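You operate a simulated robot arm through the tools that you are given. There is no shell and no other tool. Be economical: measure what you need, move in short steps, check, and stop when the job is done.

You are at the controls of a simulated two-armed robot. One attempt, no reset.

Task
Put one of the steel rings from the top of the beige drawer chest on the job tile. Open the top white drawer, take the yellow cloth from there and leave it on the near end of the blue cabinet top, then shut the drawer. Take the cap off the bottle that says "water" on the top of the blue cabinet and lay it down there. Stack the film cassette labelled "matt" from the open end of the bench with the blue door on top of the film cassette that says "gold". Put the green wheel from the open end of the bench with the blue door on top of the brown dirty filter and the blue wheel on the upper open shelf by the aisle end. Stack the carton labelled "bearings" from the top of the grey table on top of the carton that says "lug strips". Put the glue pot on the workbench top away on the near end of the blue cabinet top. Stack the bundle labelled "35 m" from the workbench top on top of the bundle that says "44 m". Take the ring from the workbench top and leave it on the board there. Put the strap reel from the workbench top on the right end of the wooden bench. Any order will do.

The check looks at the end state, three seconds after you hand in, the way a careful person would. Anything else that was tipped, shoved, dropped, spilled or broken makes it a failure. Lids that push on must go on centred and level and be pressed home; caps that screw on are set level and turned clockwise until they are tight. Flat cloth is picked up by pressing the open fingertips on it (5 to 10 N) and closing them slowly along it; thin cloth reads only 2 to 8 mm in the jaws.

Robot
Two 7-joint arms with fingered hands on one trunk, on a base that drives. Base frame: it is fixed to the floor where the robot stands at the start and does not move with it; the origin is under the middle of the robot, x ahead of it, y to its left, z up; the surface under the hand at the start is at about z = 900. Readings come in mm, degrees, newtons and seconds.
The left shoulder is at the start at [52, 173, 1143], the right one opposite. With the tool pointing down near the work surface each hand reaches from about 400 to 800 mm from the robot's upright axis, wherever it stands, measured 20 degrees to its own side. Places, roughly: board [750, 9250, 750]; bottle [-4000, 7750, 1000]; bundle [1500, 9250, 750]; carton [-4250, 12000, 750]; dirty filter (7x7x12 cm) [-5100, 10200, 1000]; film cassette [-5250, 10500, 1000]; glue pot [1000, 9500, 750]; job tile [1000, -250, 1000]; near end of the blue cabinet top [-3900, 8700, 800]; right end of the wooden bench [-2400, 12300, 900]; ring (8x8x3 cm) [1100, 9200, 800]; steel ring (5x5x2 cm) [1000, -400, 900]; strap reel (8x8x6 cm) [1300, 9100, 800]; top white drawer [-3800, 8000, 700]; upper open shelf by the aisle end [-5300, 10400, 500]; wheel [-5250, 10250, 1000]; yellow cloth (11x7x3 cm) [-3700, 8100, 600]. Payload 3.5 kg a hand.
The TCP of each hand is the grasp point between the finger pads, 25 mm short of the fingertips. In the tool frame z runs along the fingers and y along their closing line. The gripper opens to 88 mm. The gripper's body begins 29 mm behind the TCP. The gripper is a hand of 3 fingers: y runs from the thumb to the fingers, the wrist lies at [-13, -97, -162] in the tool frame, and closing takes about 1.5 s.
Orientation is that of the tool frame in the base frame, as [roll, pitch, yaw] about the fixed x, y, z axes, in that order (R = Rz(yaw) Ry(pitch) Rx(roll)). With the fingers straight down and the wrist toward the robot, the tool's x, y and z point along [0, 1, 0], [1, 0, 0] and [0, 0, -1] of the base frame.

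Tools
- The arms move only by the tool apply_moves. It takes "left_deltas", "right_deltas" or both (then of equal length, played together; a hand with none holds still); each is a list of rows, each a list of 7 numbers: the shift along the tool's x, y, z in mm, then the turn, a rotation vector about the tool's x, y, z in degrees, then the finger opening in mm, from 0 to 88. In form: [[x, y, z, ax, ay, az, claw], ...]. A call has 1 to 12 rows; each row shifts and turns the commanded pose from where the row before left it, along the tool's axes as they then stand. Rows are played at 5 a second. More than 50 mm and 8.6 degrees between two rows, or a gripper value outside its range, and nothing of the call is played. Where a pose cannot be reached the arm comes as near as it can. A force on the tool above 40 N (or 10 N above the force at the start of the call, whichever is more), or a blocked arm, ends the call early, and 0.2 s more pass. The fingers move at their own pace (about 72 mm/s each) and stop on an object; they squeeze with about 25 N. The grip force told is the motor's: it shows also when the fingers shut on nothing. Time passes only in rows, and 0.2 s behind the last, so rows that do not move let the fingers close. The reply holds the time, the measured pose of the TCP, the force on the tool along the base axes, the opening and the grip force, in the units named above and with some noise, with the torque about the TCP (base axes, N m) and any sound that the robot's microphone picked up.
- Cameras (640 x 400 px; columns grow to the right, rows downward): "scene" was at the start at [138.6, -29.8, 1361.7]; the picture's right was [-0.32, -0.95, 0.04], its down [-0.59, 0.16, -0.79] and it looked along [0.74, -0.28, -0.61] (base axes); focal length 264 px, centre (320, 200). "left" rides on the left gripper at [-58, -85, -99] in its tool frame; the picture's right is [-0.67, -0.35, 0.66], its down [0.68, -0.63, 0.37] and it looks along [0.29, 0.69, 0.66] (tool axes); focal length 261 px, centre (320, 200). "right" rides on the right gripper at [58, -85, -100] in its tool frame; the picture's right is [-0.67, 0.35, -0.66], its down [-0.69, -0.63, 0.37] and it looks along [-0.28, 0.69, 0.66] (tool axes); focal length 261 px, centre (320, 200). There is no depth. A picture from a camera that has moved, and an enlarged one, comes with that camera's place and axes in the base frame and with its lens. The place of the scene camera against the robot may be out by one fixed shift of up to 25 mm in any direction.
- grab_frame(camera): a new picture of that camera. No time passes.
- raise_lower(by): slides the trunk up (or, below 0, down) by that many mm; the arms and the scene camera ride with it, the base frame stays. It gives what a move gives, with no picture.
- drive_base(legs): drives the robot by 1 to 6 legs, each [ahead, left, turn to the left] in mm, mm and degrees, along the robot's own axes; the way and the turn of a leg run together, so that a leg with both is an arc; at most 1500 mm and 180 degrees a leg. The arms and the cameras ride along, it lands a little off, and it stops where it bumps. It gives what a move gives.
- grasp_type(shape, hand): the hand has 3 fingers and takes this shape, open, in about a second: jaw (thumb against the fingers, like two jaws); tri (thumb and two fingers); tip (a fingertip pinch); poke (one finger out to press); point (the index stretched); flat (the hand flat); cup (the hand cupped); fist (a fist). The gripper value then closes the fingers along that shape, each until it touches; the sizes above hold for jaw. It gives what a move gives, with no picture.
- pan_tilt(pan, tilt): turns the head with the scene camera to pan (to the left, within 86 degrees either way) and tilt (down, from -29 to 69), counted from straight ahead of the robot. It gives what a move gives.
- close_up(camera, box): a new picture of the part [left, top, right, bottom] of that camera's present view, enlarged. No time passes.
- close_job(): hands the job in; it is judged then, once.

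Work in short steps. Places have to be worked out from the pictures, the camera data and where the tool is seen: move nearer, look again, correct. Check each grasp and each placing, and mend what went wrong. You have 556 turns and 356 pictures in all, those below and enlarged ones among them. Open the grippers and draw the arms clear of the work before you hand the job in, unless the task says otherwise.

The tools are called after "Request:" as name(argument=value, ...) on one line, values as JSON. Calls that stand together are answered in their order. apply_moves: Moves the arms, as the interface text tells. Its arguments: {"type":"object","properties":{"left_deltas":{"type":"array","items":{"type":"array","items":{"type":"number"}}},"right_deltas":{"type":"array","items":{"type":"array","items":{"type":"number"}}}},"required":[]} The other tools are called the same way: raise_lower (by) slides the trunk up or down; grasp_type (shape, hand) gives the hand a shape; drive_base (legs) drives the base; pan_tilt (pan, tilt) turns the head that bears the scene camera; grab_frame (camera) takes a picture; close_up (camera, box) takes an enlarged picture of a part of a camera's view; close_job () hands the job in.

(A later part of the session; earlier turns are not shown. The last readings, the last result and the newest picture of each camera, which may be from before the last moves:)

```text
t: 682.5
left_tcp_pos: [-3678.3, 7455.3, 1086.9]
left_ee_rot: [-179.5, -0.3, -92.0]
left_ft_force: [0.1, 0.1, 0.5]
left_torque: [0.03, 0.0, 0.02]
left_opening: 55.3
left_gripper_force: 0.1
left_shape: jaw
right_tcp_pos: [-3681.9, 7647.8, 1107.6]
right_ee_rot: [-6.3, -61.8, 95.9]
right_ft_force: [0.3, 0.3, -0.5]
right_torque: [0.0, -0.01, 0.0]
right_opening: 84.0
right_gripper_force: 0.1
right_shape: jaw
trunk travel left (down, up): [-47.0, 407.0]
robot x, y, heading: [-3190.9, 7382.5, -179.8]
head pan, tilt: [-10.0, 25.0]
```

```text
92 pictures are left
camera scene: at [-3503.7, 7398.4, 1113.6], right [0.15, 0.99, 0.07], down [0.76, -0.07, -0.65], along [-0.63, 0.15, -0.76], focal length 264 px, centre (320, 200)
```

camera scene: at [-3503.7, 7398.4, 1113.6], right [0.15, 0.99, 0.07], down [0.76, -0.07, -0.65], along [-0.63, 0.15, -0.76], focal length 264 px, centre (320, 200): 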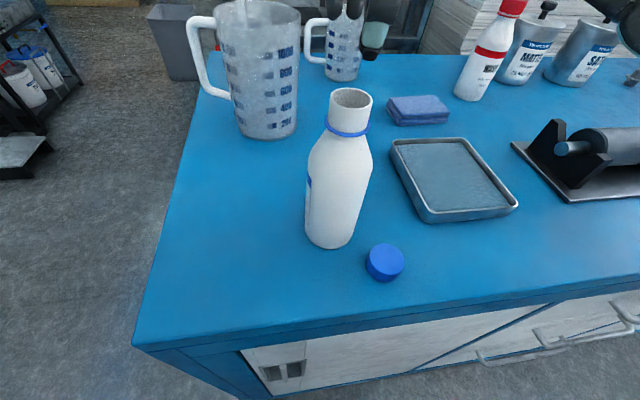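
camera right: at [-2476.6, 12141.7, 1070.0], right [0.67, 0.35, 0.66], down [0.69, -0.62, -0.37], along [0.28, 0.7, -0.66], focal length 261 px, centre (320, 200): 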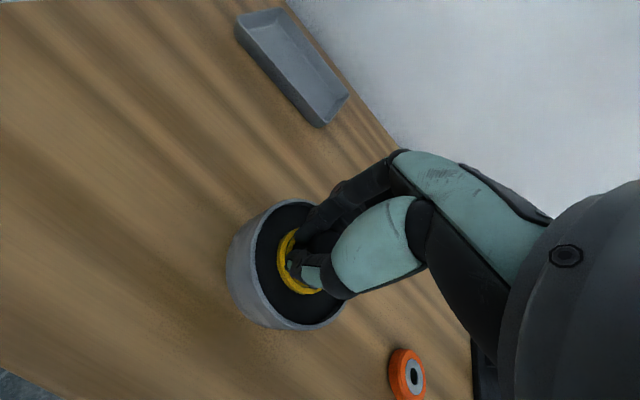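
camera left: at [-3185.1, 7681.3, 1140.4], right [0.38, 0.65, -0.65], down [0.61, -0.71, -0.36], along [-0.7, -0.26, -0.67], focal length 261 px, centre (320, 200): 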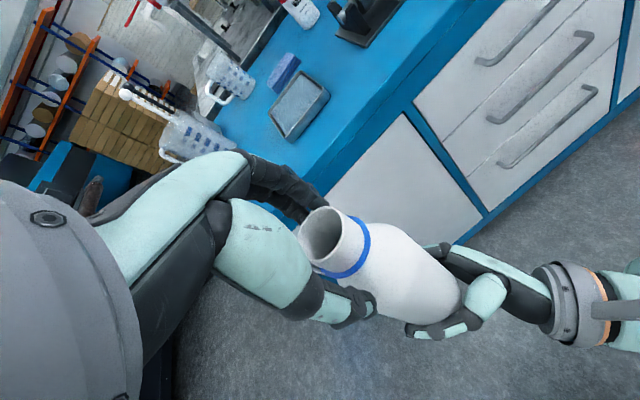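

Bottle stands upright with the cap beside it — done. I back off, turn the right hand back to pointing down, and drive to the bench with the blue door.

Request:
drive_base(legs=[[-420, 0, 0]])

Request:
apply_moves(right_deltas=[[-10, 0, -20, 0, -8, 0, 84], [-10, 0, -20, 0, -8, 0, 84], [-5, 0, -10, 0, -8, 0, 84], [0, 0, -10, 0, -8, 0, 84], [0, 0, -10, 0, -8, 0, 84], [0, 0, 0, 0, -8, 0, 84], [0, 0, 0, 0, -8, 0, 84], [0, 0, 0, 0, -8, 0, 84], [0, 0, 0, 0, -8, 0, 84], [0, 0, 0, 0, -8, 0, 84], [0, 0, 0, 0, -8, 0, 84], [0, 0, 0, 0, -8, 0, 84]])

Request:
apply_moves(right_deltas=[[-10, 0, 0, 0, -8, 0, 84], [-15, 0, 0, 0, -8, 0, 84], [-20, 0, 0, 0, -6, 0, 84], [-20, 0, 0, 0, 0, 0, 84]])

Request:
drive_base(legs=[[0, -1450, 0], [0, -1400, 0], [900, 0, 0]])

Request:
pan_tilt(pan=0, tilt=15)

Request:
grab_frame(camera="scene")

```text
t: 685.1
left_tcp_pos: [-3261.6, 7457.6, 1086.9]
left_ee_rot: [-179.4, -0.3, -92.1]
left_ft_force: [0.2, 0.8, -0.7]
left_torque: [-0.01, 0.0, 0.02]
left_opening: 55.7
left_gripper_force: 0.1
left_shape: jaw
right_tcp_pos: [-3265.9, 7651.6, 1107.2]
right_ee_rot: [-6.3, -61.8, 95.6]
right_ft_force: [0.0, -0.1, -0.4]
right_torque: [-0.01, 0.02, -0.03]
right_opening: 84.3
right_gripper_force: 0.1
right_shape: jaw
trunk travel left (down, up): [-47.0, 407.0]
robot x, y, heading: [-2777.7, 7388.7, -180.0]
head pan, tilt: [-10.0, 25.0]
```

```text
t: 687.7
left_tcp_pos: [-3263.8, 7459.0, 1086.3]
left_ee_rot: [-179.2, -0.5, -92.1]
left_ft_force: [0.0, -0.2, 0.2]
left_torque: [-0.03, -0.02, -0.01]
left_opening: 55.7
left_gripper_force: 0.1
left_shape: jaw
right_tcp_pos: [-3246.1, 7901.9, 965.3]
right_ee_rot: [177.3, -55.1, -82.5]
right_ft_force: [0.2, 0.5, -0.5]
right_torque: [-0.01, 0.0, 0.01]
right_opening: 83.8
right_gripper_force: 0.1
right_shape: jaw
right hand out of reach, approached as far as the arm can: row 5, 6, 7, 8, 9, 10, 11, 12
trunk travel left (down, up): [-47.0, 407.0]
robot x, y, heading: [-2781.2, 7385.6, -179.8]
head pan, tilt: [-10.0, 25.0]
```

```text
t: 688.7
left_tcp_pos: [-3262.9, 7456.9, 1088.0]
left_ee_rot: [-179.4, -0.3, -92.1]
left_ft_force: [-0.4, -0.5, -0.1]
left_torque: [0.02, -0.02, 0.01]
left_opening: 55.5
left_gripper_force: 0.0
left_shape: jaw
right_tcp_pos: [-3236.0, 7968.5, 922.3]
right_ee_rot: [177.7, -45.6, -82.6]
right_ft_force: [-0.1, -0.4, -0.1]
right_torque: [-0.01, 0.0, -0.02]
right_opening: 83.8
right_gripper_force: 0.1
right_shape: jaw
right hand out of reach, approached as far as the arm can: row 1, 2, 3
trunk travel left (down, up): [-47.0, 407.0]
robot x, y, heading: [-2774.6, 7381.2, -179.8]
head pan, tilt: [-10.0, 25.0]
```

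```text
t: 706.7
left_tcp_pos: [-4151.4, 10263.2, 1088.2]
left_ee_rot: [-179.5, -0.2, -91.3]
left_ft_force: [-0.5, 0.3, 0.6]
left_torque: [-0.04, -0.04, -0.01]
left_opening: 55.4
left_gripper_force: 0.0
left_shape: jaw
right_tcp_pos: [-4132.5, 10774.1, 922.0]
right_ee_rot: [177.7, -45.6, -81.9]
right_ft_force: [-0.7, -0.5, -0.4]
right_torque: [0.02, 0.01, -0.03]
right_opening: 84.2
right_gripper_force: 0.0
right_shape: jaw
trunk travel left (down, up): [-47.0, 407.0]
robot x, y, heading: [-3665.2, 10196.6, -178.9]
head pan, tilt: [-10.0, 25.0]
```

```text
t: 707.4
left_tcp_pos: [-4151.7, 10264.4, 1087.6]
left_ee_rot: [-179.4, -0.3, -91.3]
left_ft_force: [0.7, -0.2, -0.6]
left_torque: [0.02, 0.01, -0.01]
left_opening: 55.7
left_gripper_force: 0.1
left_shape: jaw
right_tcp_pos: [-4131.6, 10774.5, 921.9]
right_ee_rot: [177.5, -45.6, -81.7]
right_ft_force: [-0.5, -0.3, 0.2]
right_torque: [-0.04, 0.02, 0.0]
right_opening: 84.0
right_gripper_force: 0.1
right_shape: jaw
trunk travel left (down, up): [-47.0, 407.0]
robot x, y, heading: [-3665.4, 10198.2, -179.0]
head pan, tilt: [0.0, 15.0]
```

```text
91 pictures are left
camera scene: at [-3986.3, 10192.1, 1127.0], right [-0.01, 1.0, 0.0], down [0.64, 0.01, -0.77], along [-0.77, -0.01, -0.64], focal length 264 px, centre (320, 200)
```

scene: 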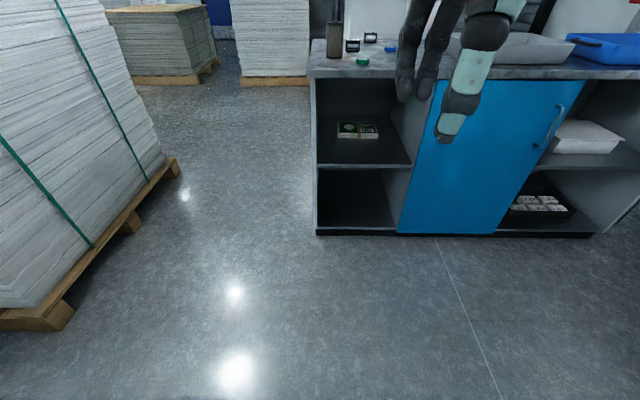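

The bench: top ≈ z 850, front ≈ x -5020, left (open) end ≈ y 10150, with filter, cassettes and wheels on it. I raise and straighten the right hand, then drive up close.

Request:
apply_moves(right_deltas=[[28, -10, -28, 0, 0, 0, 84], [28, -10, -28, 0, -4, 0, 84], [26, -10, -30, 0, -6, 0, 84], [22, -10, -32, 0, -6, 0, 84], [18, -10, -34, 0, -6, 0, 84], [0, 0, -20, 0, -6, 0, 84], [0, 0, -20, 0, -6, 0, 84], [0, 0, -10, 0, -6, 0, 84], [0, 0, 0, 0, -5, 0, 84]])

Request:
drive_base(legs=[[900, -60, -1]])

Request:
pan_tilt(pan=0, tilt=35)

Request:
grab_frame(camera="scene")

Request:
grab_frame(camera="left")

```text
t: 709.4
left_tcp_pos: [-4152.0, 10264.4, 1085.8]
left_ee_rot: [-179.4, -0.3, -91.3]
left_ft_force: [-0.1, 0.2, -0.5]
left_torque: [-0.02, 0.01, 0.01]
left_opening: 55.8
left_gripper_force: 0.0
left_shape: jaw
right_tcp_pos: [-3968.7, 10758.6, 1134.3]
right_ee_rot: [178.2, -20.6, -80.6]
right_ft_force: [0.0, 0.2, 0.0]
right_torque: [0.0, 0.05, 0.0]
right_opening: 83.7
right_gripper_force: 0.0
right_shape: jaw
right hand out of reach, approached as far as the arm can: row 2, 3, 4, 5, 6, 7, 8, 9
trunk travel left (down, up): [-47.0, 407.0]
robot x, y, heading: [-3664.6, 10195.2, -179.0]
head pan, tilt: [0.0, 15.0]
```

```text
t: 714.2
left_tcp_pos: [-5060.2, 10322.1, 1088.6]
left_ee_rot: [-179.4, -0.3, -92.1]
left_ft_force: [-0.2, 0.8, -0.3]
left_torque: [0.04, 0.0, 0.0]
left_opening: 55.9
left_gripper_force: 0.0
left_shape: jaw
right_tcp_pos: [-4870.4, 10813.0, 1136.1]
right_ee_rot: [178.1, -20.7, -81.2]
right_ft_force: [1.1, -0.5, -0.7]
right_torque: [0.03, 0.04, -0.02]
right_opening: 83.6
right_gripper_force: 0.0
right_shape: jaw
trunk travel left (down, up): [-47.0, 407.0]
robot x, y, heading: [-4574.6, 10246.9, -179.8]
head pan, tilt: [0.0, 15.0]
```

```text
t: 715.0
left_tcp_pos: [-5060.2, 10321.1, 1086.7]
left_ee_rot: [-179.4, -0.3, -92.0]
left_ft_force: [0.3, 0.3, 0.0]
left_torque: [0.0, 0.02, 0.0]
left_opening: 55.5
left_gripper_force: 0.0
left_shape: jaw
right_tcp_pos: [-4870.9, 10813.2, 1135.6]
right_ee_rot: [178.2, -20.7, -81.4]
right_ft_force: [-0.5, 1.0, -0.5]
right_torque: [0.04, -0.03, 0.0]
right_opening: 83.8
right_gripper_force: 0.1
right_shape: jaw
trunk travel left (down, up): [-47.0, 407.0]
robot x, y, heading: [-4574.2, 10247.3, -179.5]
head pan, tilt: [0.0, 35.0]
```

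```text
90 pictures are left
camera scene: at [-4877.0, 10247.2, 1100.4], right [0.0, 1.0, 0.0], down [0.86, 0.0, -0.5], along [-0.5, 0.0, -0.86], focal length 264 px, centre (320, 200)
```

scene: 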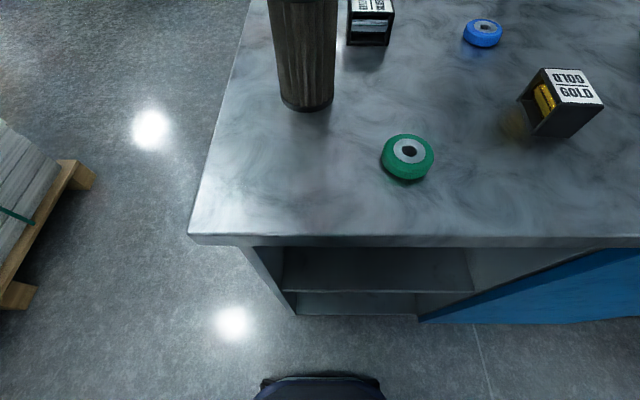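

```text
89 pictures are left
camera left: at [-4974.1, 10376.4, 1186.6], right [0.38, 0.65, -0.66], down [0.61, -0.71, -0.36], along [-0.7, -0.26, -0.67], focal length 261 px, centre (320, 200)
```

left: 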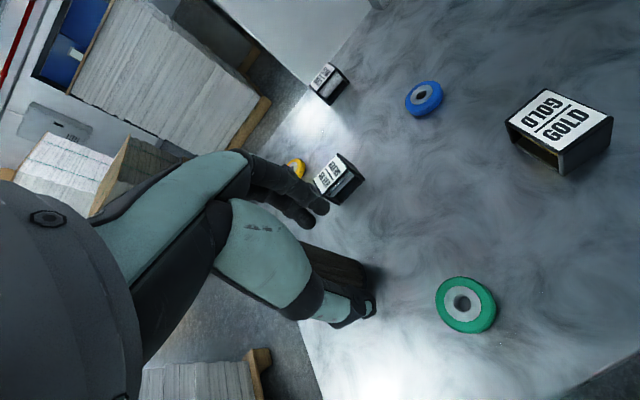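

Green and blue wheels, the GOLD cassette, and two more cassettes are visible. I read those labels.

Request:
close_up(camera="left", box=[280, 50, 400, 220])

```text
2.35 times, centred on (340, 135) of left
camera zoom: at [-4974.1, 10376.4, 1186.6], right [0.38, 0.65, -0.66], down [0.61, -0.71, -0.36], along [-0.7, -0.26, -0.67], focal length 613 px, centre (273, 353)
```

zoom: 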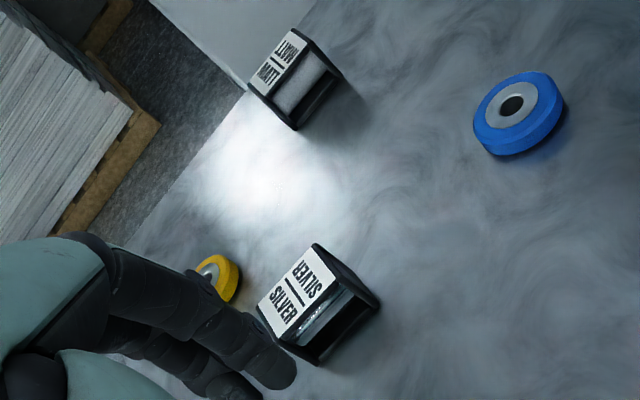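

MATT is the far cassette, GOLD near the right. First the green wheel, right under the left hand at ≈(-5033,10333): I move over it and lower.

Request:
apply_moves(left_deltas=[[-6, -13, 30, 0, 0, 0, 80], [-6, -13, 35, 0, 0, 0, 80], [0, 0, 35, 0, 0, 0, 80], [0, 0, 25, 0, 0, 0, 80], [0, 0, 0, 0, 0, 0, 80]])

Request:
grab_frame(camera="left")

```text
t: 716.2
left_tcp_pos: [-5029.8, 10330.1, 961.7]
left_ee_rot: [-179.3, -0.3, -92.0]
left_ft_force: [-0.4, 0.6, -0.7]
left_torque: [0.0, -0.01, 0.01]
left_opening: 79.9
left_gripper_force: 0.1
left_shape: jaw
right_tcp_pos: [-4870.5, 10813.1, 1135.7]
right_ee_rot: [178.1, -20.6, -81.3]
right_ft_force: [-0.3, 0.3, -0.2]
right_torque: [0.0, 0.0, 0.0]
right_opening: 83.6
right_gripper_force: 0.0
right_shape: jaw
trunk travel left (down, up): [-47.0, 407.0]
robot x, y, heading: [-4574.7, 10246.5, -179.7]
head pan, tilt: [0.0, 35.0]
```

```text
87 pictures are left
camera left: at [-4945.2, 10386.3, 1061.7], right [0.38, 0.65, -0.66], down [0.61, -0.71, -0.36], along [-0.7, -0.26, -0.67], focal length 261 px, centre (320, 200)
```

left: 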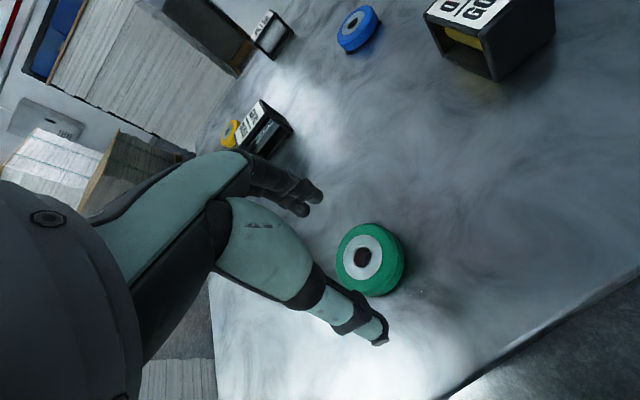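

The wheel is centred; its top ≈ z 920. I descend to TCP ≈ 925 and close.

Request:
apply_moves(left_deltas=[[0, 0, 14, 0, 0, 0, 80], [0, 0, 12, 0, 0, 0, 80], [0, 0, 8, 0, 0, 0, 80], [0, 0, 0, 0, 0, 0, 80], [0, 0, 0, 0, 0, 0, 60], [0, 0, 0, 0, 0, 0, 40], [0, 0, 0, 0, 0, 0, 20], [0, 0, 0, 0, 0, 0, 20], [0, 0, 0, 0, 0, 0, 20], [0, 0, 0, 0, 0, 0, 20]])

Request:
apply_moves(left_deltas=[[0, 0, -15, 0, 0, 0, 20], [0, 0, -35, 0, 0, 0, 20], [0, 0, -40, 0, 0, 0, 20], [0, 0, -40, 0, 0, 0, 20], [0, 0, -40, 0, 0, 0, 20]])

Request:
grab_frame(camera="left")

```text
t: 718.4
left_tcp_pos: [-5030.8, 10332.2, 928.8]
left_ee_rot: [-179.4, -0.3, -92.0]
left_ft_force: [1.2, 0.0, -0.5]
left_torque: [0.01, 0.03, 0.03]
left_opening: 40.1
left_gripper_force: 24.9
left_shape: jaw
right_tcp_pos: [-4870.7, 10812.1, 1135.9]
right_ee_rot: [178.2, -20.7, -81.4]
right_ft_force: [-0.2, 0.1, 0.2]
right_torque: [0.04, -0.02, 0.03]
right_opening: 83.8
right_gripper_force: 0.0
right_shape: jaw
trunk travel left (down, up): [-47.0, 407.0]
robot x, y, heading: [-4575.0, 10249.0, -179.7]
head pan, tilt: [0.0, 35.0]
```

```text
t: 719.6
left_tcp_pos: [-5031.2, 10333.8, 1099.9]
left_ee_rot: [-179.4, -0.4, -91.9]
left_ft_force: [-1.2, -0.1, -1.3]
left_torque: [-0.03, -0.01, 0.01]
left_opening: 40.0
left_gripper_force: 25.0
left_shape: jaw
right_tcp_pos: [-4870.1, 10812.3, 1134.9]
right_ee_rot: [178.1, -20.7, -81.3]
right_ft_force: [0.1, -0.3, 0.0]
right_torque: [0.01, 0.02, 0.0]
right_opening: 84.0
right_gripper_force: 0.0
right_shape: jaw
trunk travel left (down, up): [-47.0, 407.0]
robot x, y, heading: [-4572.2, 10246.9, -180.0]
head pan, tilt: [0.0, 35.0]
```

```text
86 pictures are left
camera left: at [-4946.4, 10389.8, 1199.6], right [0.38, 0.65, -0.66], down [0.61, -0.71, -0.35], along [-0.7, -0.26, -0.67], focal length 261 px, centre (320, 200)
```

left: 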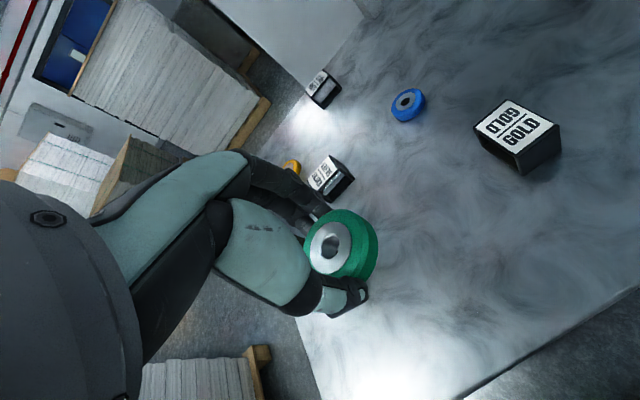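

Green wheel held. I look at the filter with the head tilted up.

Request:
pan_tilt(pan=10, tilt=15)

Request:
grab_frame(camera="scene")

```text
t: 720.4
left_tcp_pos: [-5031.4, 10333.5, 1099.5]
left_ee_rot: [-179.4, -0.3, -92.0]
left_ft_force: [0.6, 0.2, 0.1]
left_torque: [0.0, -0.02, -0.01]
left_opening: 39.9
left_gripper_force: 25.0
left_shape: jaw
right_tcp_pos: [-4870.3, 10813.3, 1135.5]
right_ee_rot: [178.2, -20.6, -81.2]
right_ft_force: [0.3, -0.7, -0.3]
right_torque: [0.01, -0.01, -0.01]
right_opening: 83.8
right_gripper_force: 0.0
right_shape: jaw
trunk travel left (down, up): [-47.0, 407.0]
robot x, y, heading: [-4573.7, 10247.8, -179.7]
head pan, tilt: [10.0, 15.0]
```

```text
85 pictures are left
camera scene: at [-4894.0, 10231.0, 1127.6], right [-0.16, 0.98, -0.07], down [0.64, 0.05, -0.77], along [-0.75, -0.17, -0.64], focal length 264 px, centre (320, 200)
```

scene: 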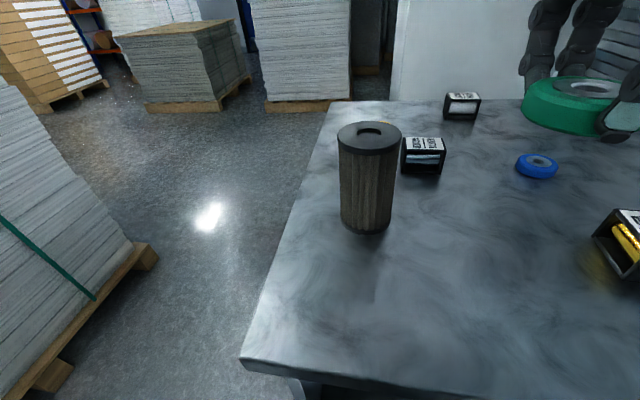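

Filter ≈(-5160,10245), top ≈ z 1005. I bring the wheel above it and compare in the picture.

Request:
apply_moves(left_deltas=[[22, 32, 0, 0, 0, 0, 20], [22, 32, 0, 0, 0, 0, 20], [22, 32, 0, 0, 0, 0, 20], [22, 32, 0, 0, 0, 0, 20], [0, 0, 15, 0, 0, 0, 20], [0, 0, 0, 0, 0, 0, 20]])

Request:
close_up(camera="scene", box=[280, 20, 480, 260])

Request:
grab_frame(camera="left")

```text
t: 721.8
left_tcp_pos: [-5165.4, 10249.3, 1083.5]
left_ee_rot: [-179.4, -0.4, -92.0]
left_ft_force: [0.5, -0.7, 0.0]
left_torque: [0.02, -0.01, -0.01]
left_opening: 40.2
left_gripper_force: 25.4
left_shape: jaw
right_tcp_pos: [-4870.9, 10813.0, 1135.1]
right_ee_rot: [178.1, -20.6, -81.2]
right_ft_force: [-0.6, 0.3, 1.0]
right_torque: [0.0, -0.03, 0.0]
right_opening: 83.8
right_gripper_force: 0.1
right_shape: jaw
trunk travel left (down, up): [-47.0, 407.0]
robot x, y, heading: [-4576.4, 10252.1, -179.7]
head pan, tilt: [10.0, 15.0]
```

```text
1.67 times, centred on (380, 140) of scene
camera zoom: at [-4894.0, 10230.9, 1127.7], right [-0.16, 0.98, -0.07], down [0.64, 0.05, -0.77], along [-0.75, -0.17, -0.63], focal length 440 px, centre (220, 300)
```

zoom: 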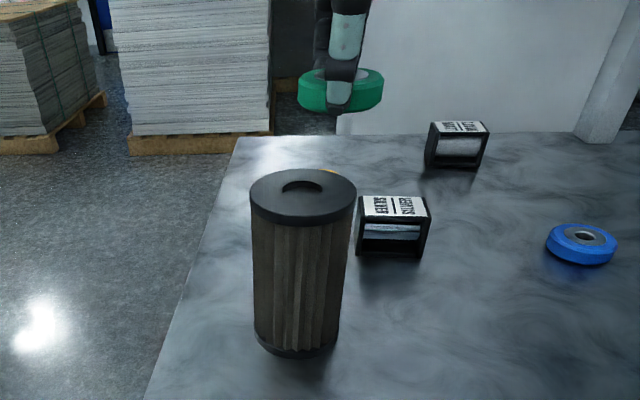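

```text
83 pictures are left
camera left: at [-5079.8, 10305.7, 1181.7], right [0.38, 0.65, -0.66], down [0.61, -0.71, -0.36], along [-0.7, -0.26, -0.67], focal length 261 px, centre (320, 200)
```

left: 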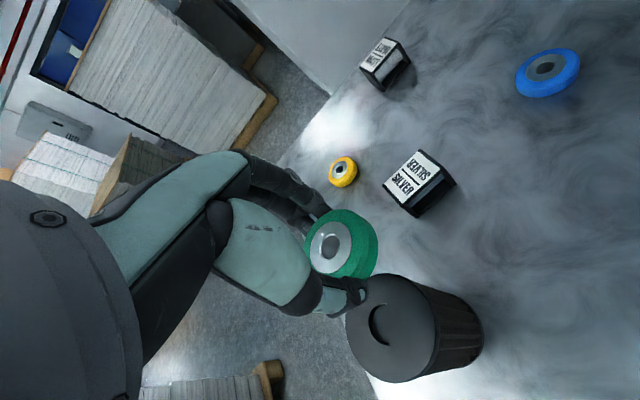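

The left camera puts the filter at (-5132,10231). I move over it and lower to just above.

Request:
apply_moves(left_deltas=[[9, -17, 0, 0, 0, 0, 20], [9, -16, 0, 0, 0, 0, 20], [0, 0, 12, 0, 0, 0, 20], [0, 0, 8, 0, 0, 0, 20], [0, 0, 0, 0, 0, 0, 20]])

Request:
grab_frame(camera="left")

Request:
close_up(camera="scene", box=[280, 20, 480, 260])

```text
t: 723.0
left_tcp_pos: [-5131.5, 10230.1, 1062.0]
left_ee_rot: [-179.4, -0.3, -92.0]
left_ft_force: [0.4, 0.4, 0.4]
left_torque: [0.0, -0.03, 0.01]
left_opening: 40.3
left_gripper_force: 25.3
left_shape: jaw
right_tcp_pos: [-4871.1, 10813.8, 1135.6]
right_ee_rot: [178.1, -20.7, -81.3]
right_ft_force: [0.8, -0.1, 0.3]
right_torque: [-0.02, -0.01, -0.02]
right_opening: 83.8
right_gripper_force: 0.1
right_shape: jaw
trunk travel left (down, up): [-47.0, 407.0]
robot x, y, heading: [-4572.1, 10248.9, -180.1]
head pan, tilt: [10.0, 15.0]
```

```text
82 pictures are left
camera left: at [-5046.6, 10285.8, 1161.9], right [0.38, 0.65, -0.66], down [0.61, -0.71, -0.36], along [-0.7, -0.26, -0.67], focal length 261 px, centre (320, 200)
```

left: 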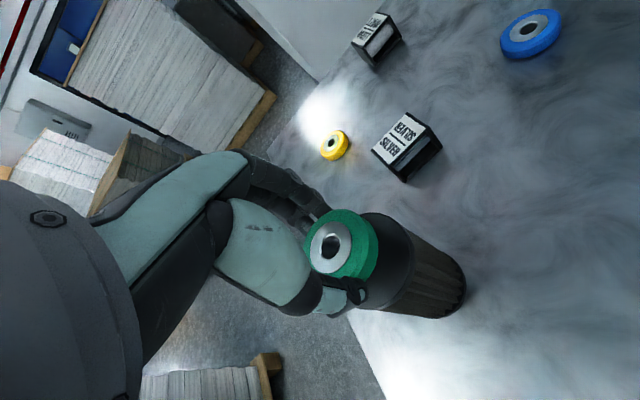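

```text
1.67 times, centred on (380, 140) of scene
camera zoom: at [-4894.0, 10231.0, 1127.7], right [-0.16, 0.98, -0.07], down [0.64, 0.05, -0.77], along [-0.75, -0.17, -0.63], focal length 440 px, centre (220, 300)
```

zoom: 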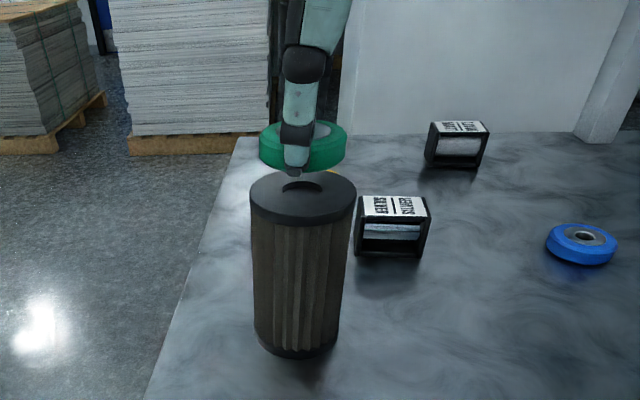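

Aligned. I lower to contact in small steps.

Request:
apply_moves(left_deltas=[[0, 0, 8, 0, 0, 0, 20], [0, 0, 6, 0, 0, 0, 20], [0, 0, 3, 0, 0, 0, 20], [0, 0, 3, 0, 0, 0, 20], [0, 0, 0, 0, 0, 0, 20]])

Request:
apply_moves(left_deltas=[[0, 0, 2, 0, 0, 0, 20], [0, 0, 2, 0, 0, 0, 20], [0, 0, 0, 0, 0, 0, 20]])

```text
t: 724.2
left_tcp_pos: [-5131.5, 10229.9, 1043.2]
left_ee_rot: [-179.4, -0.3, -91.9]
left_ft_force: [0.9, 0.6, -0.1]
left_torque: [0.01, 0.01, 0.0]
left_opening: 40.0
left_gripper_force: 25.2
left_shape: jaw
right_tcp_pos: [-4871.2, 10811.7, 1135.5]
right_ee_rot: [178.2, -20.7, -81.3]
right_ft_force: [0.7, -0.2, -0.6]
right_torque: [-0.04, 0.02, -0.01]
right_opening: 83.7
right_gripper_force: 0.0
right_shape: jaw
trunk travel left (down, up): [-47.0, 407.0]
robot x, y, heading: [-4577.4, 10246.1, -179.6]
head pan, tilt: [10.0, 15.0]
```

```text
t: 725.0
left_tcp_pos: [-5130.6, 10229.4, 1041.6]
left_ee_rot: [-179.6, -0.2, -92.0]
left_ft_force: [-4.6, 0.7, 18.8]
left_torque: [-0.01, 0.16, 0.02]
left_opening: 40.5
left_gripper_force: 25.0
left_shape: jaw
right_tcp_pos: [-4870.5, 10812.6, 1135.6]
right_ee_rot: [178.1, -20.6, -81.2]
right_ft_force: [0.2, 0.1, 0.6]
right_torque: [0.01, 0.01, -0.04]
right_opening: 84.0
right_gripper_force: 0.1
right_shape: jaw
trunk travel left (down, up): [-47.0, 407.0]
robot x, y, heading: [-4573.3, 10252.0, -179.4]
head pan, tilt: [10.0, 15.0]
```

Contact. Ease 1 mm, release and lift.

Request:
apply_moves(left_deltas=[[0, 0, -1.5, 0, 0, 0, 20], [0, 0, 0, 0, 0, 0, 46], [0, 0, 0, 0, 0, 0, 62], [0, 0, 0, 0, 0, 0, 74], [0, 0, 0, 0, 0, 0, 74], [0, 0, -15, 0, 0, 0, 74], [0, 0, -30, 0, 0, 0, 74], [0, 0, -30, 0, 0, 0, 74], [0, 0, 0, 0, 0, 0, 74]])

Request:
close_up(camera="scene", box=[280, 20, 480, 260])

```text
t: 727.0
left_tcp_pos: [-5131.6, 10229.4, 1114.9]
left_ee_rot: [-179.4, -0.3, -92.0]
left_ft_force: [0.3, -0.3, 0.6]
left_torque: [0.03, 0.02, 0.0]
left_opening: 74.1
left_gripper_force: 0.0
left_shape: jaw
right_tcp_pos: [-4870.5, 10812.0, 1135.2]
right_ee_rot: [178.2, -20.5, -81.2]
right_ft_force: [-0.8, 1.0, 0.4]
right_torque: [0.02, 0.01, 0.02]
right_opening: 83.9
right_gripper_force: 0.1
right_shape: jaw
trunk travel left (down, up): [-47.0, 407.0]
robot x, y, heading: [-4570.4, 10243.1, -179.7]
head pan, tilt: [10.0, 15.0]
```

```text
1.67 times, centred on (380, 140) of scene
camera zoom: at [-4894.2, 10230.8, 1127.6], right [-0.16, 0.98, -0.07], down [0.64, 0.05, -0.77], along [-0.75, -0.17, -0.63], focal length 440 px, centre (220, 300)
```

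zoom: 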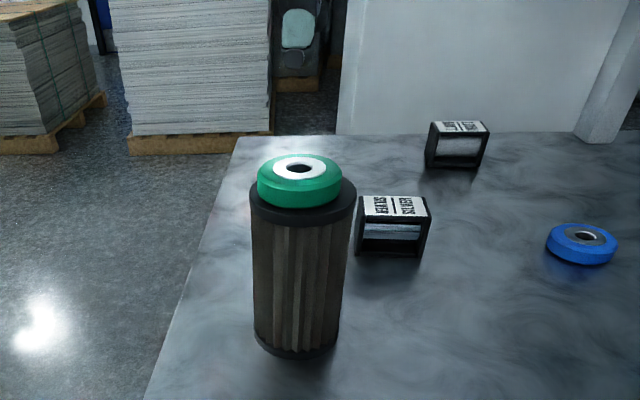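

Green wheel sits on the filter. Next the blue wheel at ≈(-5253,10474): I back off, shift right, come forward again and look.

Request:
apply_moves(left_deltas=[[0, -20, -10, 0, 0, 0, 80], [0, -30, 0, 0, 0, 0, 80], [0, -30, 0, 0, 0, 0, 80]])

Request:
drive_base(legs=[[-100, 0, 0], [0, -300, 0], [160, 0, 0]])

Request:
apply_moves(left_deltas=[[10, 30, 10, 0, 0, 0, 80], [10, 30, 20, 0, 0, 0, 80], [10, 30, 20, 0, 0, 0, 80], [0, 20, 20, 0, 0, 0, 80], [0, 0, 0, 0, 0, 0, 80]])

Request:
grab_frame(camera="left")

```text
t: 727.8
left_tcp_pos: [-5051.1, 10227.2, 1126.0]
left_ee_rot: [-179.4, -0.3, -92.0]
left_ft_force: [0.0, 0.7, -0.6]
left_torque: [0.02, -0.01, -0.02]
left_opening: 80.0
left_gripper_force: 0.1
left_shape: jaw
right_tcp_pos: [-4869.4, 10811.5, 1136.5]
right_ee_rot: [178.1, -20.7, -81.2]
right_ft_force: [0.1, 0.0, -0.2]
right_torque: [-0.02, -0.01, 0.0]
right_opening: 83.9
right_gripper_force: 0.0
right_shape: jaw
trunk travel left (down, up): [-47.0, 407.0]
robot x, y, heading: [-4574.3, 10252.0, -179.9]
head pan, tilt: [10.0, 15.0]
```

```text
t: 731.7
left_tcp_pos: [-5114.3, 10531.6, 1125.8]
left_ee_rot: [-179.4, -0.3, -92.2]
left_ft_force: [0.5, 0.4, -0.4]
left_torque: [0.01, 0.0, 0.03]
left_opening: 80.1
left_gripper_force: 0.1
left_shape: jaw
right_tcp_pos: [-4929.2, 11114.7, 1134.1]
right_ee_rot: [178.2, -20.6, -81.4]
right_ft_force: [0.5, 1.1, 0.4]
right_torque: [-0.01, -0.04, -0.01]
right_opening: 84.0
right_gripper_force: 0.1
right_shape: jaw
trunk travel left (down, up): [-47.0, 407.0]
robot x, y, heading: [-4636.7, 10551.2, 179.7]
head pan, tilt: [10.0, 15.0]
```

```text
t: 732.9
left_tcp_pos: [-5224.5, 10506.1, 1054.7]
left_ee_rot: [-179.3, -0.3, -92.2]
left_ft_force: [0.1, 0.6, 0.1]
left_torque: [-0.01, 0.05, 0.0]
left_opening: 80.0
left_gripper_force: 0.1
left_shape: jaw
right_tcp_pos: [-4928.8, 11115.2, 1136.0]
right_ee_rot: [178.1, -20.6, -81.4]
right_ft_force: [0.2, 0.0, -0.2]
right_torque: [-0.01, -0.04, -0.02]
right_opening: 83.7
right_gripper_force: 0.1
right_shape: jaw
trunk travel left (down, up): [-47.0, 407.0]
robot x, y, heading: [-4633.0, 10550.2, 180.1]
head pan, tilt: [10.0, 15.0]
```

```text
79 pictures are left
camera left: at [-5138.8, 10560.8, 1155.0], right [0.38, 0.65, -0.66], down [0.61, -0.71, -0.36], along [-0.7, -0.26, -0.67], focal length 261 px, centre (320, 200)
```

left: 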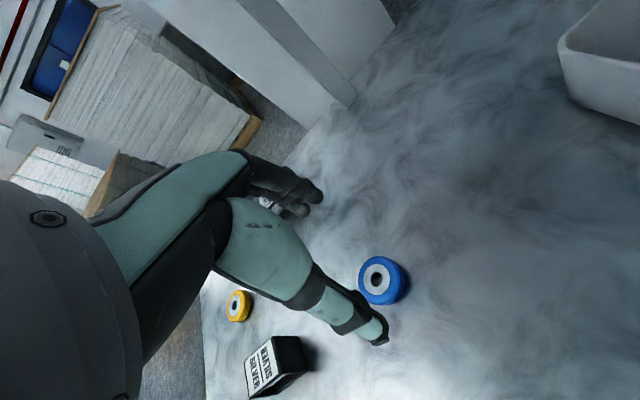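

Blue wheel at (-5248,10476). I centre and descend, then close and lift.

Request:
apply_moves(left_deltas=[[15, 12, 20, 0, 0, 0, 80], [15, 11, 30, 0, 0, 0, 80], [0, 0, 35, 0, 0, 0, 80], [0, 0, 25, 0, 0, 0, 80], [0, 0, 0, 0, 0, 0, 80]])

Request:
grab_frame(camera="left")

```text
t: 734.1
left_tcp_pos: [-5248.6, 10475.4, 943.8]
left_ee_rot: [-179.4, -0.3, -92.2]
left_ft_force: [-0.7, -0.2, 0.4]
left_torque: [-0.02, 0.0, -0.01]
left_opening: 79.9
left_gripper_force: 0.0
left_shape: jaw
right_tcp_pos: [-4927.6, 11115.5, 1135.8]
right_ee_rot: [178.1, -20.7, -81.5]
right_ft_force: [-0.8, -0.5, -0.2]
right_torque: [0.01, 0.03, 0.03]
right_opening: 83.5
right_gripper_force: 0.1
right_shape: jaw
trunk travel left (down, up): [-47.0, 407.0]
robot x, y, heading: [-4633.2, 10548.7, 179.9]
head pan, tilt: [10.0, 15.0]
```

```text
78 pictures are left
camera left: at [-5161.4, 10531.3, 1044.1], right [0.38, 0.65, -0.66], down [0.61, -0.71, -0.36], along [-0.7, -0.26, -0.67], focal length 261 px, centre (320, 200)
```

left: 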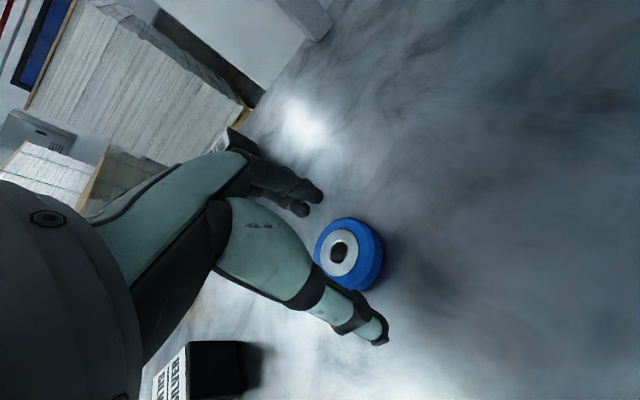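

Aligned. Descend 15 mm, close, lift.

Request:
apply_moves(left_deltas=[[2, -1, 8, 0, 0, 0, 80], [0, 0, 7, 0, 0, 0, 80], [0, 0, 0, 0, 0, 0, 60], [0, 0, 0, 0, 0, 0, 40], [0, 0, 0, 0, 0, 0, 20], [0, 0, 0, 0, 0, 0, 20], [0, 0, 0, 0, 0, 0, 20], [0, 0, -15, 0, 0, 0, 20], [0, 0, -40, 0, 0, 0, 20], [0, 0, -40, 0, 0, 0, 20], [0, -20, -40, 0, 0, 0, 20], [0, -35, -10, 0, 0, 0, 20]])

Request:
apply_moves(left_deltas=[[-10, -35, 0, 0, 0, 0, 20], [-10, -35, 0, 0, 0, 0, 20], [-10, -30, 0, 0, 0, 0, 20]])

Request:
drive_base(legs=[[-450, 0, 0], [0, 250, 0]])

Request:
pan_tilt(pan=0, tilt=20)

Request:
grab_frame(camera="scene")

```text
t: 736.7
left_tcp_pos: [-5189.8, 10471.1, 1076.4]
left_ee_rot: [-179.4, -0.3, -92.2]
left_ft_force: [-0.1, -0.3, -0.6]
left_torque: [-0.01, 0.0, 0.03]
left_opening: 40.6
left_gripper_force: 24.9
left_shape: jaw
right_tcp_pos: [-4928.5, 11115.9, 1135.9]
right_ee_rot: [178.1, -20.6, -81.5]
right_ft_force: [0.2, -0.1, -0.4]
right_torque: [-0.01, 0.01, 0.03]
right_opening: 84.0
right_gripper_force: 0.0
right_shape: jaw
trunk travel left (down, up): [-47.0, 407.0]
robot x, y, heading: [-4634.2, 10551.3, 180.2]
head pan, tilt: [10.0, 15.0]
```

```text
t: 737.5
left_tcp_pos: [-5092.0, 10496.9, 1075.4]
left_ee_rot: [-179.3, -0.3, -92.1]
left_ft_force: [0.0, 0.1, -0.8]
left_torque: [-0.01, -0.01, 0.0]
left_opening: 40.9
left_gripper_force: 25.3
left_shape: jaw
right_tcp_pos: [-4928.4, 11116.0, 1136.2]
right_ee_rot: [178.1, -20.7, -81.4]
right_ft_force: [0.5, -0.4, -0.2]
right_torque: [-0.01, 0.0, 0.02]
right_opening: 83.9
right_gripper_force: 0.0
right_shape: jaw
trunk travel left (down, up): [-47.0, 407.0]
robot x, y, heading: [-4631.4, 10550.7, 179.8]
head pan, tilt: [10.0, 15.0]
```

```text
t: 741.6
left_tcp_pos: [-4633.4, 10248.5, 1074.0]
left_ee_rot: [-179.4, -0.3, -92.6]
left_ft_force: [1.3, -0.2, -0.1]
left_torque: [0.0, 0.0, -0.01]
left_opening: 40.6
left_gripper_force: 25.1
left_shape: jaw
right_tcp_pos: [-4465.8, 10865.0, 1135.8]
right_ee_rot: [178.2, -20.6, -81.8]
right_ft_force: [0.5, -0.1, 0.2]
right_torque: [0.01, -0.02, 0.01]
right_opening: 83.7
right_gripper_force: 0.1
right_shape: jaw
trunk travel left (down, up): [-47.0, 407.0]
robot x, y, heading: [-4173.7, 10298.0, 179.4]
head pan, tilt: [10.0, 15.0]
```

```text
t: 742.4
left_tcp_pos: [-4633.7, 10248.8, 1074.7]
left_ee_rot: [-179.4, -0.3, -92.5]
left_ft_force: [-0.4, -0.4, -1.2]
left_torque: [0.01, -0.03, 0.02]
left_opening: 40.7
left_gripper_force: 24.5
left_shape: jaw
right_tcp_pos: [-4466.2, 10866.8, 1135.9]
right_ee_rot: [178.2, -20.7, -81.7]
right_ft_force: [-0.2, 0.6, 0.1]
right_torque: [-0.02, 0.01, -0.02]
right_opening: 83.9
right_gripper_force: 0.1
right_shape: jaw
trunk travel left (down, up): [-47.0, 407.0]
robot x, y, heading: [-4177.9, 10301.2, 180.0]
head pan, tilt: [0.0, 20.0]
```

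```text
77 pictures are left
camera scene: at [-4493.4, 10300.9, 1119.8], right [0.01, 1.0, 0.0], down [0.7, -0.01, -0.71], along [-0.71, 0.0, -0.7], focal length 264 px, centre (320, 200)
```

scene: 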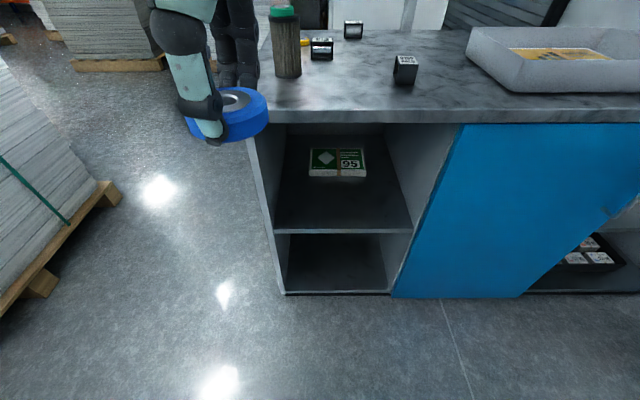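

The upper open shelf (board ≈ z 514, free in front of the "95" pack) is clear. I lower the trunk and bring the hand with the wheel down in front of the opening.

Request:
raise_lower(by=-44)

Request:
drive_base(legs=[[60, -90, 0]])

Request:
apply_moves(left_deltas=[[0, 20, 30, 0, 0, 0, 20], [0, 20, 35, 0, 0, 0, 20], [0, 20, 35, 0, 0, 0, 20], [0, 20, 35, 0, 0, 0, 20], [0, 20, 40, 0, 0, 0, 20], [0, 0, 40, 0, 0, 0, 20], [0, 0, 40, 0, 0, 0, 20], [0, 0, 40, 0, 0, 0, 20], [0, 0, 40, 0, 0, 0, 20], [0, 0, 40, 0, 0, 0, 20], [0, 0, 40, 0, 0, 0, 20]])

Request:
grab_frame(camera="scene")

```text
t: 743.2
left_tcp_pos: [-4630.7, 10248.7, 1031.1]
left_ee_rot: [-179.5, -0.2, -92.5]
left_ft_force: [0.4, -0.4, -0.5]
left_torque: [0.0, 0.02, -0.02]
left_opening: 40.5
left_gripper_force: 24.9
left_shape: jaw
right_tcp_pos: [-4497.5, 10864.4, 1067.8]
right_ee_rot: [-177.8, -21.2, -83.3]
right_ft_force: [0.6, -0.8, -1.0]
right_torque: [0.0, -0.04, 0.0]
right_opening: 84.0
right_gripper_force: 0.0
right_shape: jaw
trunk travel left (down, up): [-3.0, 451.0]
robot x, y, heading: [-4176.9, 10298.6, 179.6]
head pan, tilt: [0.0, 20.0]
```

```text
t: 744.4
left_tcp_pos: [-4691.8, 10339.2, 1029.8]
left_ee_rot: [-179.3, -0.4, -92.6]
left_ft_force: [0.6, 0.4, -0.6]
left_torque: [0.0, -0.04, -0.02]
left_opening: 40.7
left_gripper_force: 24.7
left_shape: jaw
right_tcp_pos: [-4558.3, 10956.2, 1067.2]
right_ee_rot: [-177.7, -21.1, -83.3]
right_ft_force: [0.1, 0.1, 0.6]
right_torque: [0.03, -0.01, -0.01]
right_opening: 83.8
right_gripper_force: 0.0
right_shape: jaw
trunk travel left (down, up): [-3.0, 451.0]
robot x, y, heading: [-4234.0, 10389.1, 179.8]
head pan, tilt: [0.0, 20.0]
```

```text
t: 746.8
left_tcp_pos: [-4788.8, 10340.2, 612.2]
left_ee_rot: [-179.3, -0.3, -92.6]
left_ft_force: [0.3, 0.7, -0.7]
left_torque: [0.0, 0.0, 0.0]
left_opening: 40.6
left_gripper_force: 24.5
left_shape: jaw
right_tcp_pos: [-4559.3, 10956.3, 1067.4]
right_ee_rot: [-177.7, -21.2, -83.4]
right_ft_force: [0.6, -0.3, 0.2]
right_torque: [0.03, 0.01, -0.02]
right_opening: 83.8
right_gripper_force: 0.0
right_shape: jaw
trunk travel left (down, up): [-3.0, 451.0]
robot x, y, heading: [-4231.9, 10386.5, 179.9]
head pan, tilt: [0.0, 20.0]
```

```text
76 pictures are left
camera scene: at [-4595.7, 10391.1, 1042.0], right [0.01, 1.0, 0.0], down [0.77, -0.01, -0.64], along [-0.64, 0.01, -0.77], focal length 264 px, centre (320, 200)
```

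scene: 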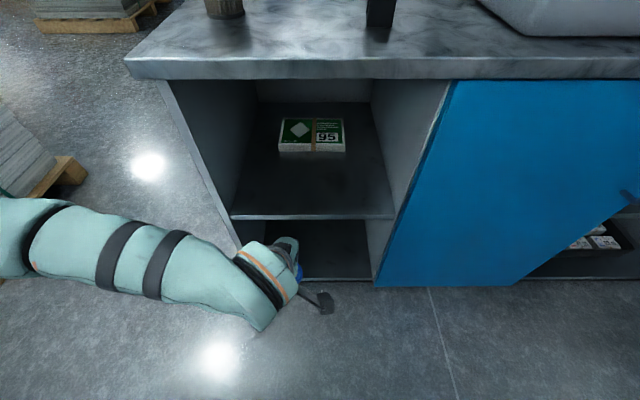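

The hand is at the right height, but the forearm would meet the end panel at this y. I shift right 150 mm so forearm and elbow pass inside the opening, then advance.

Request:
drive_base(legs=[[0, -150, 0], [190, 0, 0]])

Request:
grab_frame(camera="scene")

Request:
grab_frame(camera="left")

```text
t: 749.3
left_tcp_pos: [-4976.0, 10491.8, 612.2]
left_ee_rot: [-179.3, -0.4, -92.7]
left_ft_force: [1.0, -0.4, -0.5]
left_torque: [-0.02, 0.01, -0.01]
left_opening: 40.5
left_gripper_force: 24.8
left_shape: jaw
right_tcp_pos: [-4745.0, 11106.4, 1066.8]
right_ee_rot: [-177.5, -21.1, -83.7]
right_ft_force: [-0.2, -0.3, -0.4]
right_torque: [-0.02, 0.01, -0.01]
right_opening: 83.7
right_gripper_force: 0.0
right_shape: jaw
trunk travel left (down, up): [-3.0, 451.0]
robot x, y, heading: [-4423.6, 10540.3, 179.6]
head pan, tilt: [0.0, 20.0]
```

```text
75 pictures are left
camera scene: at [-4783.3, 10542.7, 1042.1], right [0.01, 1.0, 0.0], down [0.77, -0.01, -0.64], along [-0.64, 0.01, -0.77], focal length 264 px, centre (320, 200)
```

scene: 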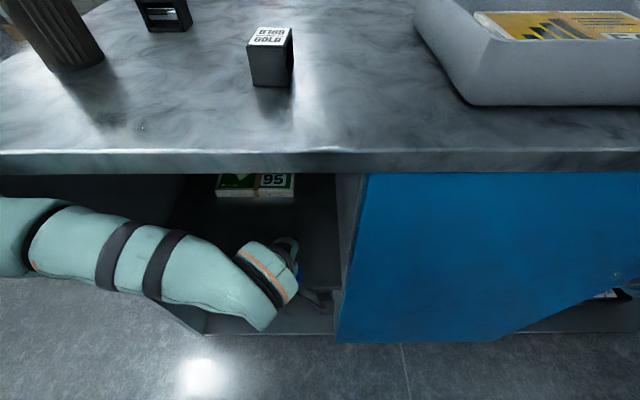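

```text
74 pictures are left
camera left: at [-4890.7, 10546.2, 711.7], right [0.39, 0.65, -0.66], down [0.6, -0.72, -0.35], along [-0.7, -0.26, -0.67], focal length 261 px, centre (320, 200)
```

left: 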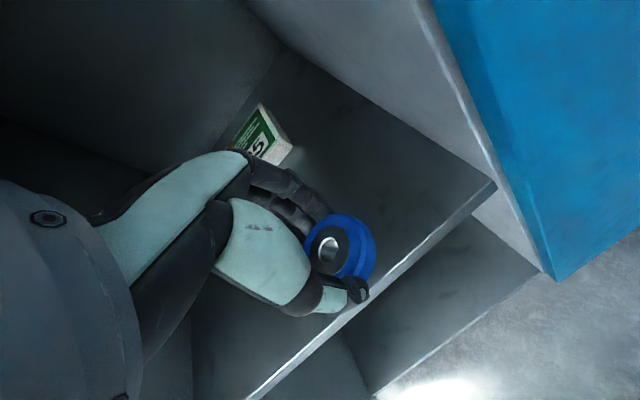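

The wheel is over the shelf's front edge; I need ~95 mm more. To keep the elbow off the end panel I turn the hand 20° and extend with the arm.

Request:
apply_moves(left_deltas=[[0, 0, 0, 0, 0, -7, 20], [0, 0, 0, 0, 0, -7, 20], [0, 0, 0, 0, 0, -6, 20], [-6, 20, 0, 0, 0, 0, 20], [-8, 24, 0, 0, 0, 0, 20], [-8, 24, 0, 0, 0, 0, 20], [-7, 22, 0, 0, 0, 0, 20], [0, 0, 0, 0, 0, 0, 20]])

Request:
grab_frame(camera="left")

```text
t: 751.1
left_tcp_pos: [-5071.6, 10491.2, 612.7]
left_ee_rot: [-179.6, -0.4, -72.7]
left_ft_force: [4.3, -15.7, 1.0]
left_torque: [1.96, 0.35, -1.59]
left_opening: 40.3
left_gripper_force: 24.9
left_shape: jaw
right_tcp_pos: [-4744.1, 11103.8, 1068.4]
right_ee_rot: [-177.8, -21.0, -83.3]
right_ft_force: [0.3, 0.7, 0.0]
right_torque: [-0.02, 0.0, 0.0]
right_opening: 83.8
right_gripper_force: 0.0
right_shape: jaw
trunk travel left (down, up): [-3.0, 451.0]
robot x, y, heading: [-4420.1, 10543.6, 179.4]
head pan, tilt: [0.0, 20.0]
```

```text
73 pictures are left
camera left: at [-5009.3, 10571.9, 711.5], right [0.14, 0.74, -0.66], down [0.81, -0.47, -0.36], along [-0.57, -0.48, -0.66], focal length 261 px, centre (320, 200)
```

left: 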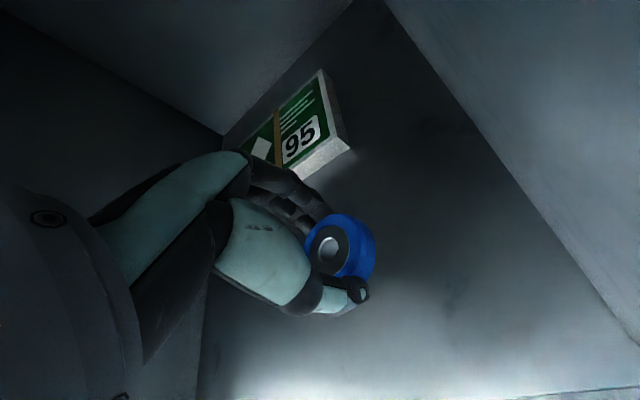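

Contact force toward the right partition; I move 25 mm left, then lower to the shelf.

Request:
apply_moves(left_deltas=[[12, 4, 0, 0, 0, 0, 20], [12, 4, 0, 0, 0, 0, 20], [0, 0, 15, 0, 0, 0, 20], [0, 0, 15, 0, 0, 0, 20], [0, 0, 12, 0, 0, 0, 20], [0, 0, 0, 0, 0, 0, 20]])

```text
t: 752.5
left_tcp_pos: [-5071.6, 10466.9, 571.1]
left_ee_rot: [-179.5, -0.5, -72.7]
left_ft_force: [1.4, 0.0, 0.0]
left_torque: [0.01, 0.02, -0.01]
left_opening: 40.3
left_gripper_force: 25.0
left_shape: jaw
right_tcp_pos: [-4743.9, 11107.2, 1066.5]
right_ee_rot: [-177.6, -21.1, -83.5]
right_ft_force: [-1.0, 0.0, 0.0]
right_torque: [-0.01, 0.03, 0.02]
right_opening: 83.9
right_gripper_force: 0.0
right_shape: jaw
trunk travel left (down, up): [-3.0, 451.0]
robot x, y, heading: [-4422.1, 10538.8, 179.5]
head pan, tilt: [0.0, 20.0]
```

Free again. I lower in small steps to contact.

Request:
apply_moves(left_deltas=[[0, 0, 4, 0, 0, 0, 20], [0, 0, 4, 0, 0, 0, 20], [0, 0, 3, 0, 0, 0, 20], [0, 0, 3, 0, 0, 0, 20], [0, 0, 0, 0, 0, 0, 20]])

Request:
apply_moves(left_deltas=[[0, 0, 3, 0, 0, 0, 20], [0, 0, 2, 0, 0, 0, 20], [0, 0, 2, 0, 0, 0, 20], [0, 0, 0, 0, 0, 0, 20]])

```text
t: 753.7
left_tcp_pos: [-5071.0, 10467.0, 556.0]
left_ee_rot: [-179.5, -0.5, -72.7]
left_ft_force: [0.0, 0.0, -0.4]
left_torque: [0.03, -0.04, -0.02]
left_opening: 40.6
left_gripper_force: 25.1
left_shape: jaw
right_tcp_pos: [-4745.0, 11107.4, 1067.5]
right_ee_rot: [-177.7, -21.2, -83.5]
right_ft_force: [0.2, -1.2, 0.0]
right_torque: [0.01, 0.02, -0.02]
right_opening: 83.9
right_gripper_force: 0.1
right_shape: jaw
trunk travel left (down, up): [-3.0, 451.0]
robot x, y, heading: [-4423.3, 10539.2, 179.5]
head pan, tilt: [0.0, 20.0]
```

```text
t: 754.7
left_tcp_pos: [-5069.9, 10466.9, 548.2]
left_ee_rot: [-179.5, -0.5, -72.7]
left_ft_force: [-0.1, 0.2, -0.4]
left_torque: [0.0, -0.01, -0.01]
left_opening: 40.5
left_gripper_force: 25.4
left_shape: jaw
right_tcp_pos: [-4744.4, 11106.2, 1067.5]
right_ee_rot: [-177.6, -21.2, -83.6]
right_ft_force: [0.3, 0.0, 0.9]
right_torque: [-0.03, 0.01, 0.0]
right_opening: 83.6
right_gripper_force: 0.1
right_shape: jaw
trunk travel left (down, up): [-3.0, 451.0]
robot x, y, heading: [-4422.4, 10541.3, 179.5]
head pan, tilt: [0.0, 20.0]
```

Request:
apply_moves(left_deltas=[[0, 0, 3, 0, 0, 0, 20], [0, 0, 3, 0, 0, 0, 20], [0, 0, 2, 0, 0, 0, 20], [0, 0, 2, 0, 0, 0, 20], [0, 0, 0, 0, 0, 0, 20]])

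Request:
grab_frame(camera="left")

```text
t: 755.9
left_tcp_pos: [-5070.7, 10466.8, 539.3]
left_ee_rot: [-179.5, -0.5, -72.7]
left_ft_force: [-0.2, -0.9, -0.4]
left_torque: [0.02, -0.01, -0.02]
left_opening: 40.2
left_gripper_force: 24.8
left_shape: jaw
right_tcp_pos: [-4744.1, 11106.5, 1067.4]
right_ee_rot: [-177.6, -21.3, -83.6]
right_ft_force: [-1.2, 0.0, 0.1]
right_torque: [0.01, 0.0, 0.0]
right_opening: 83.8
right_gripper_force: 0.0
right_shape: jaw
trunk travel left (down, up): [-3.0, 451.0]
robot x, y, heading: [-4427.4, 10540.8, 179.7]
head pan, tilt: [0.0, 20.0]
```

```text
72 pictures are left
camera left: at [-5008.2, 10547.7, 638.1], right [0.14, 0.74, -0.66], down [0.81, -0.47, -0.35], along [-0.57, -0.48, -0.66], focal length 261 px, centre (320, 200)
```

left: 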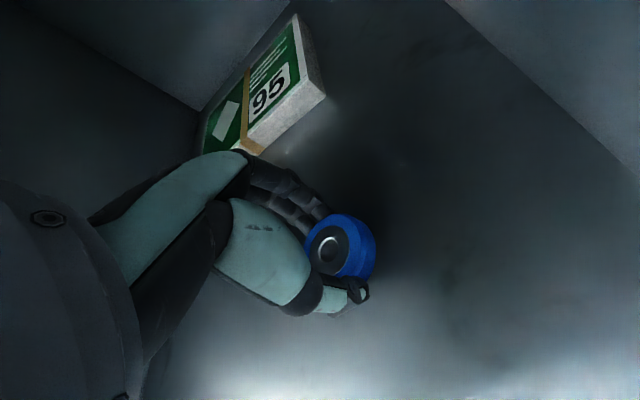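

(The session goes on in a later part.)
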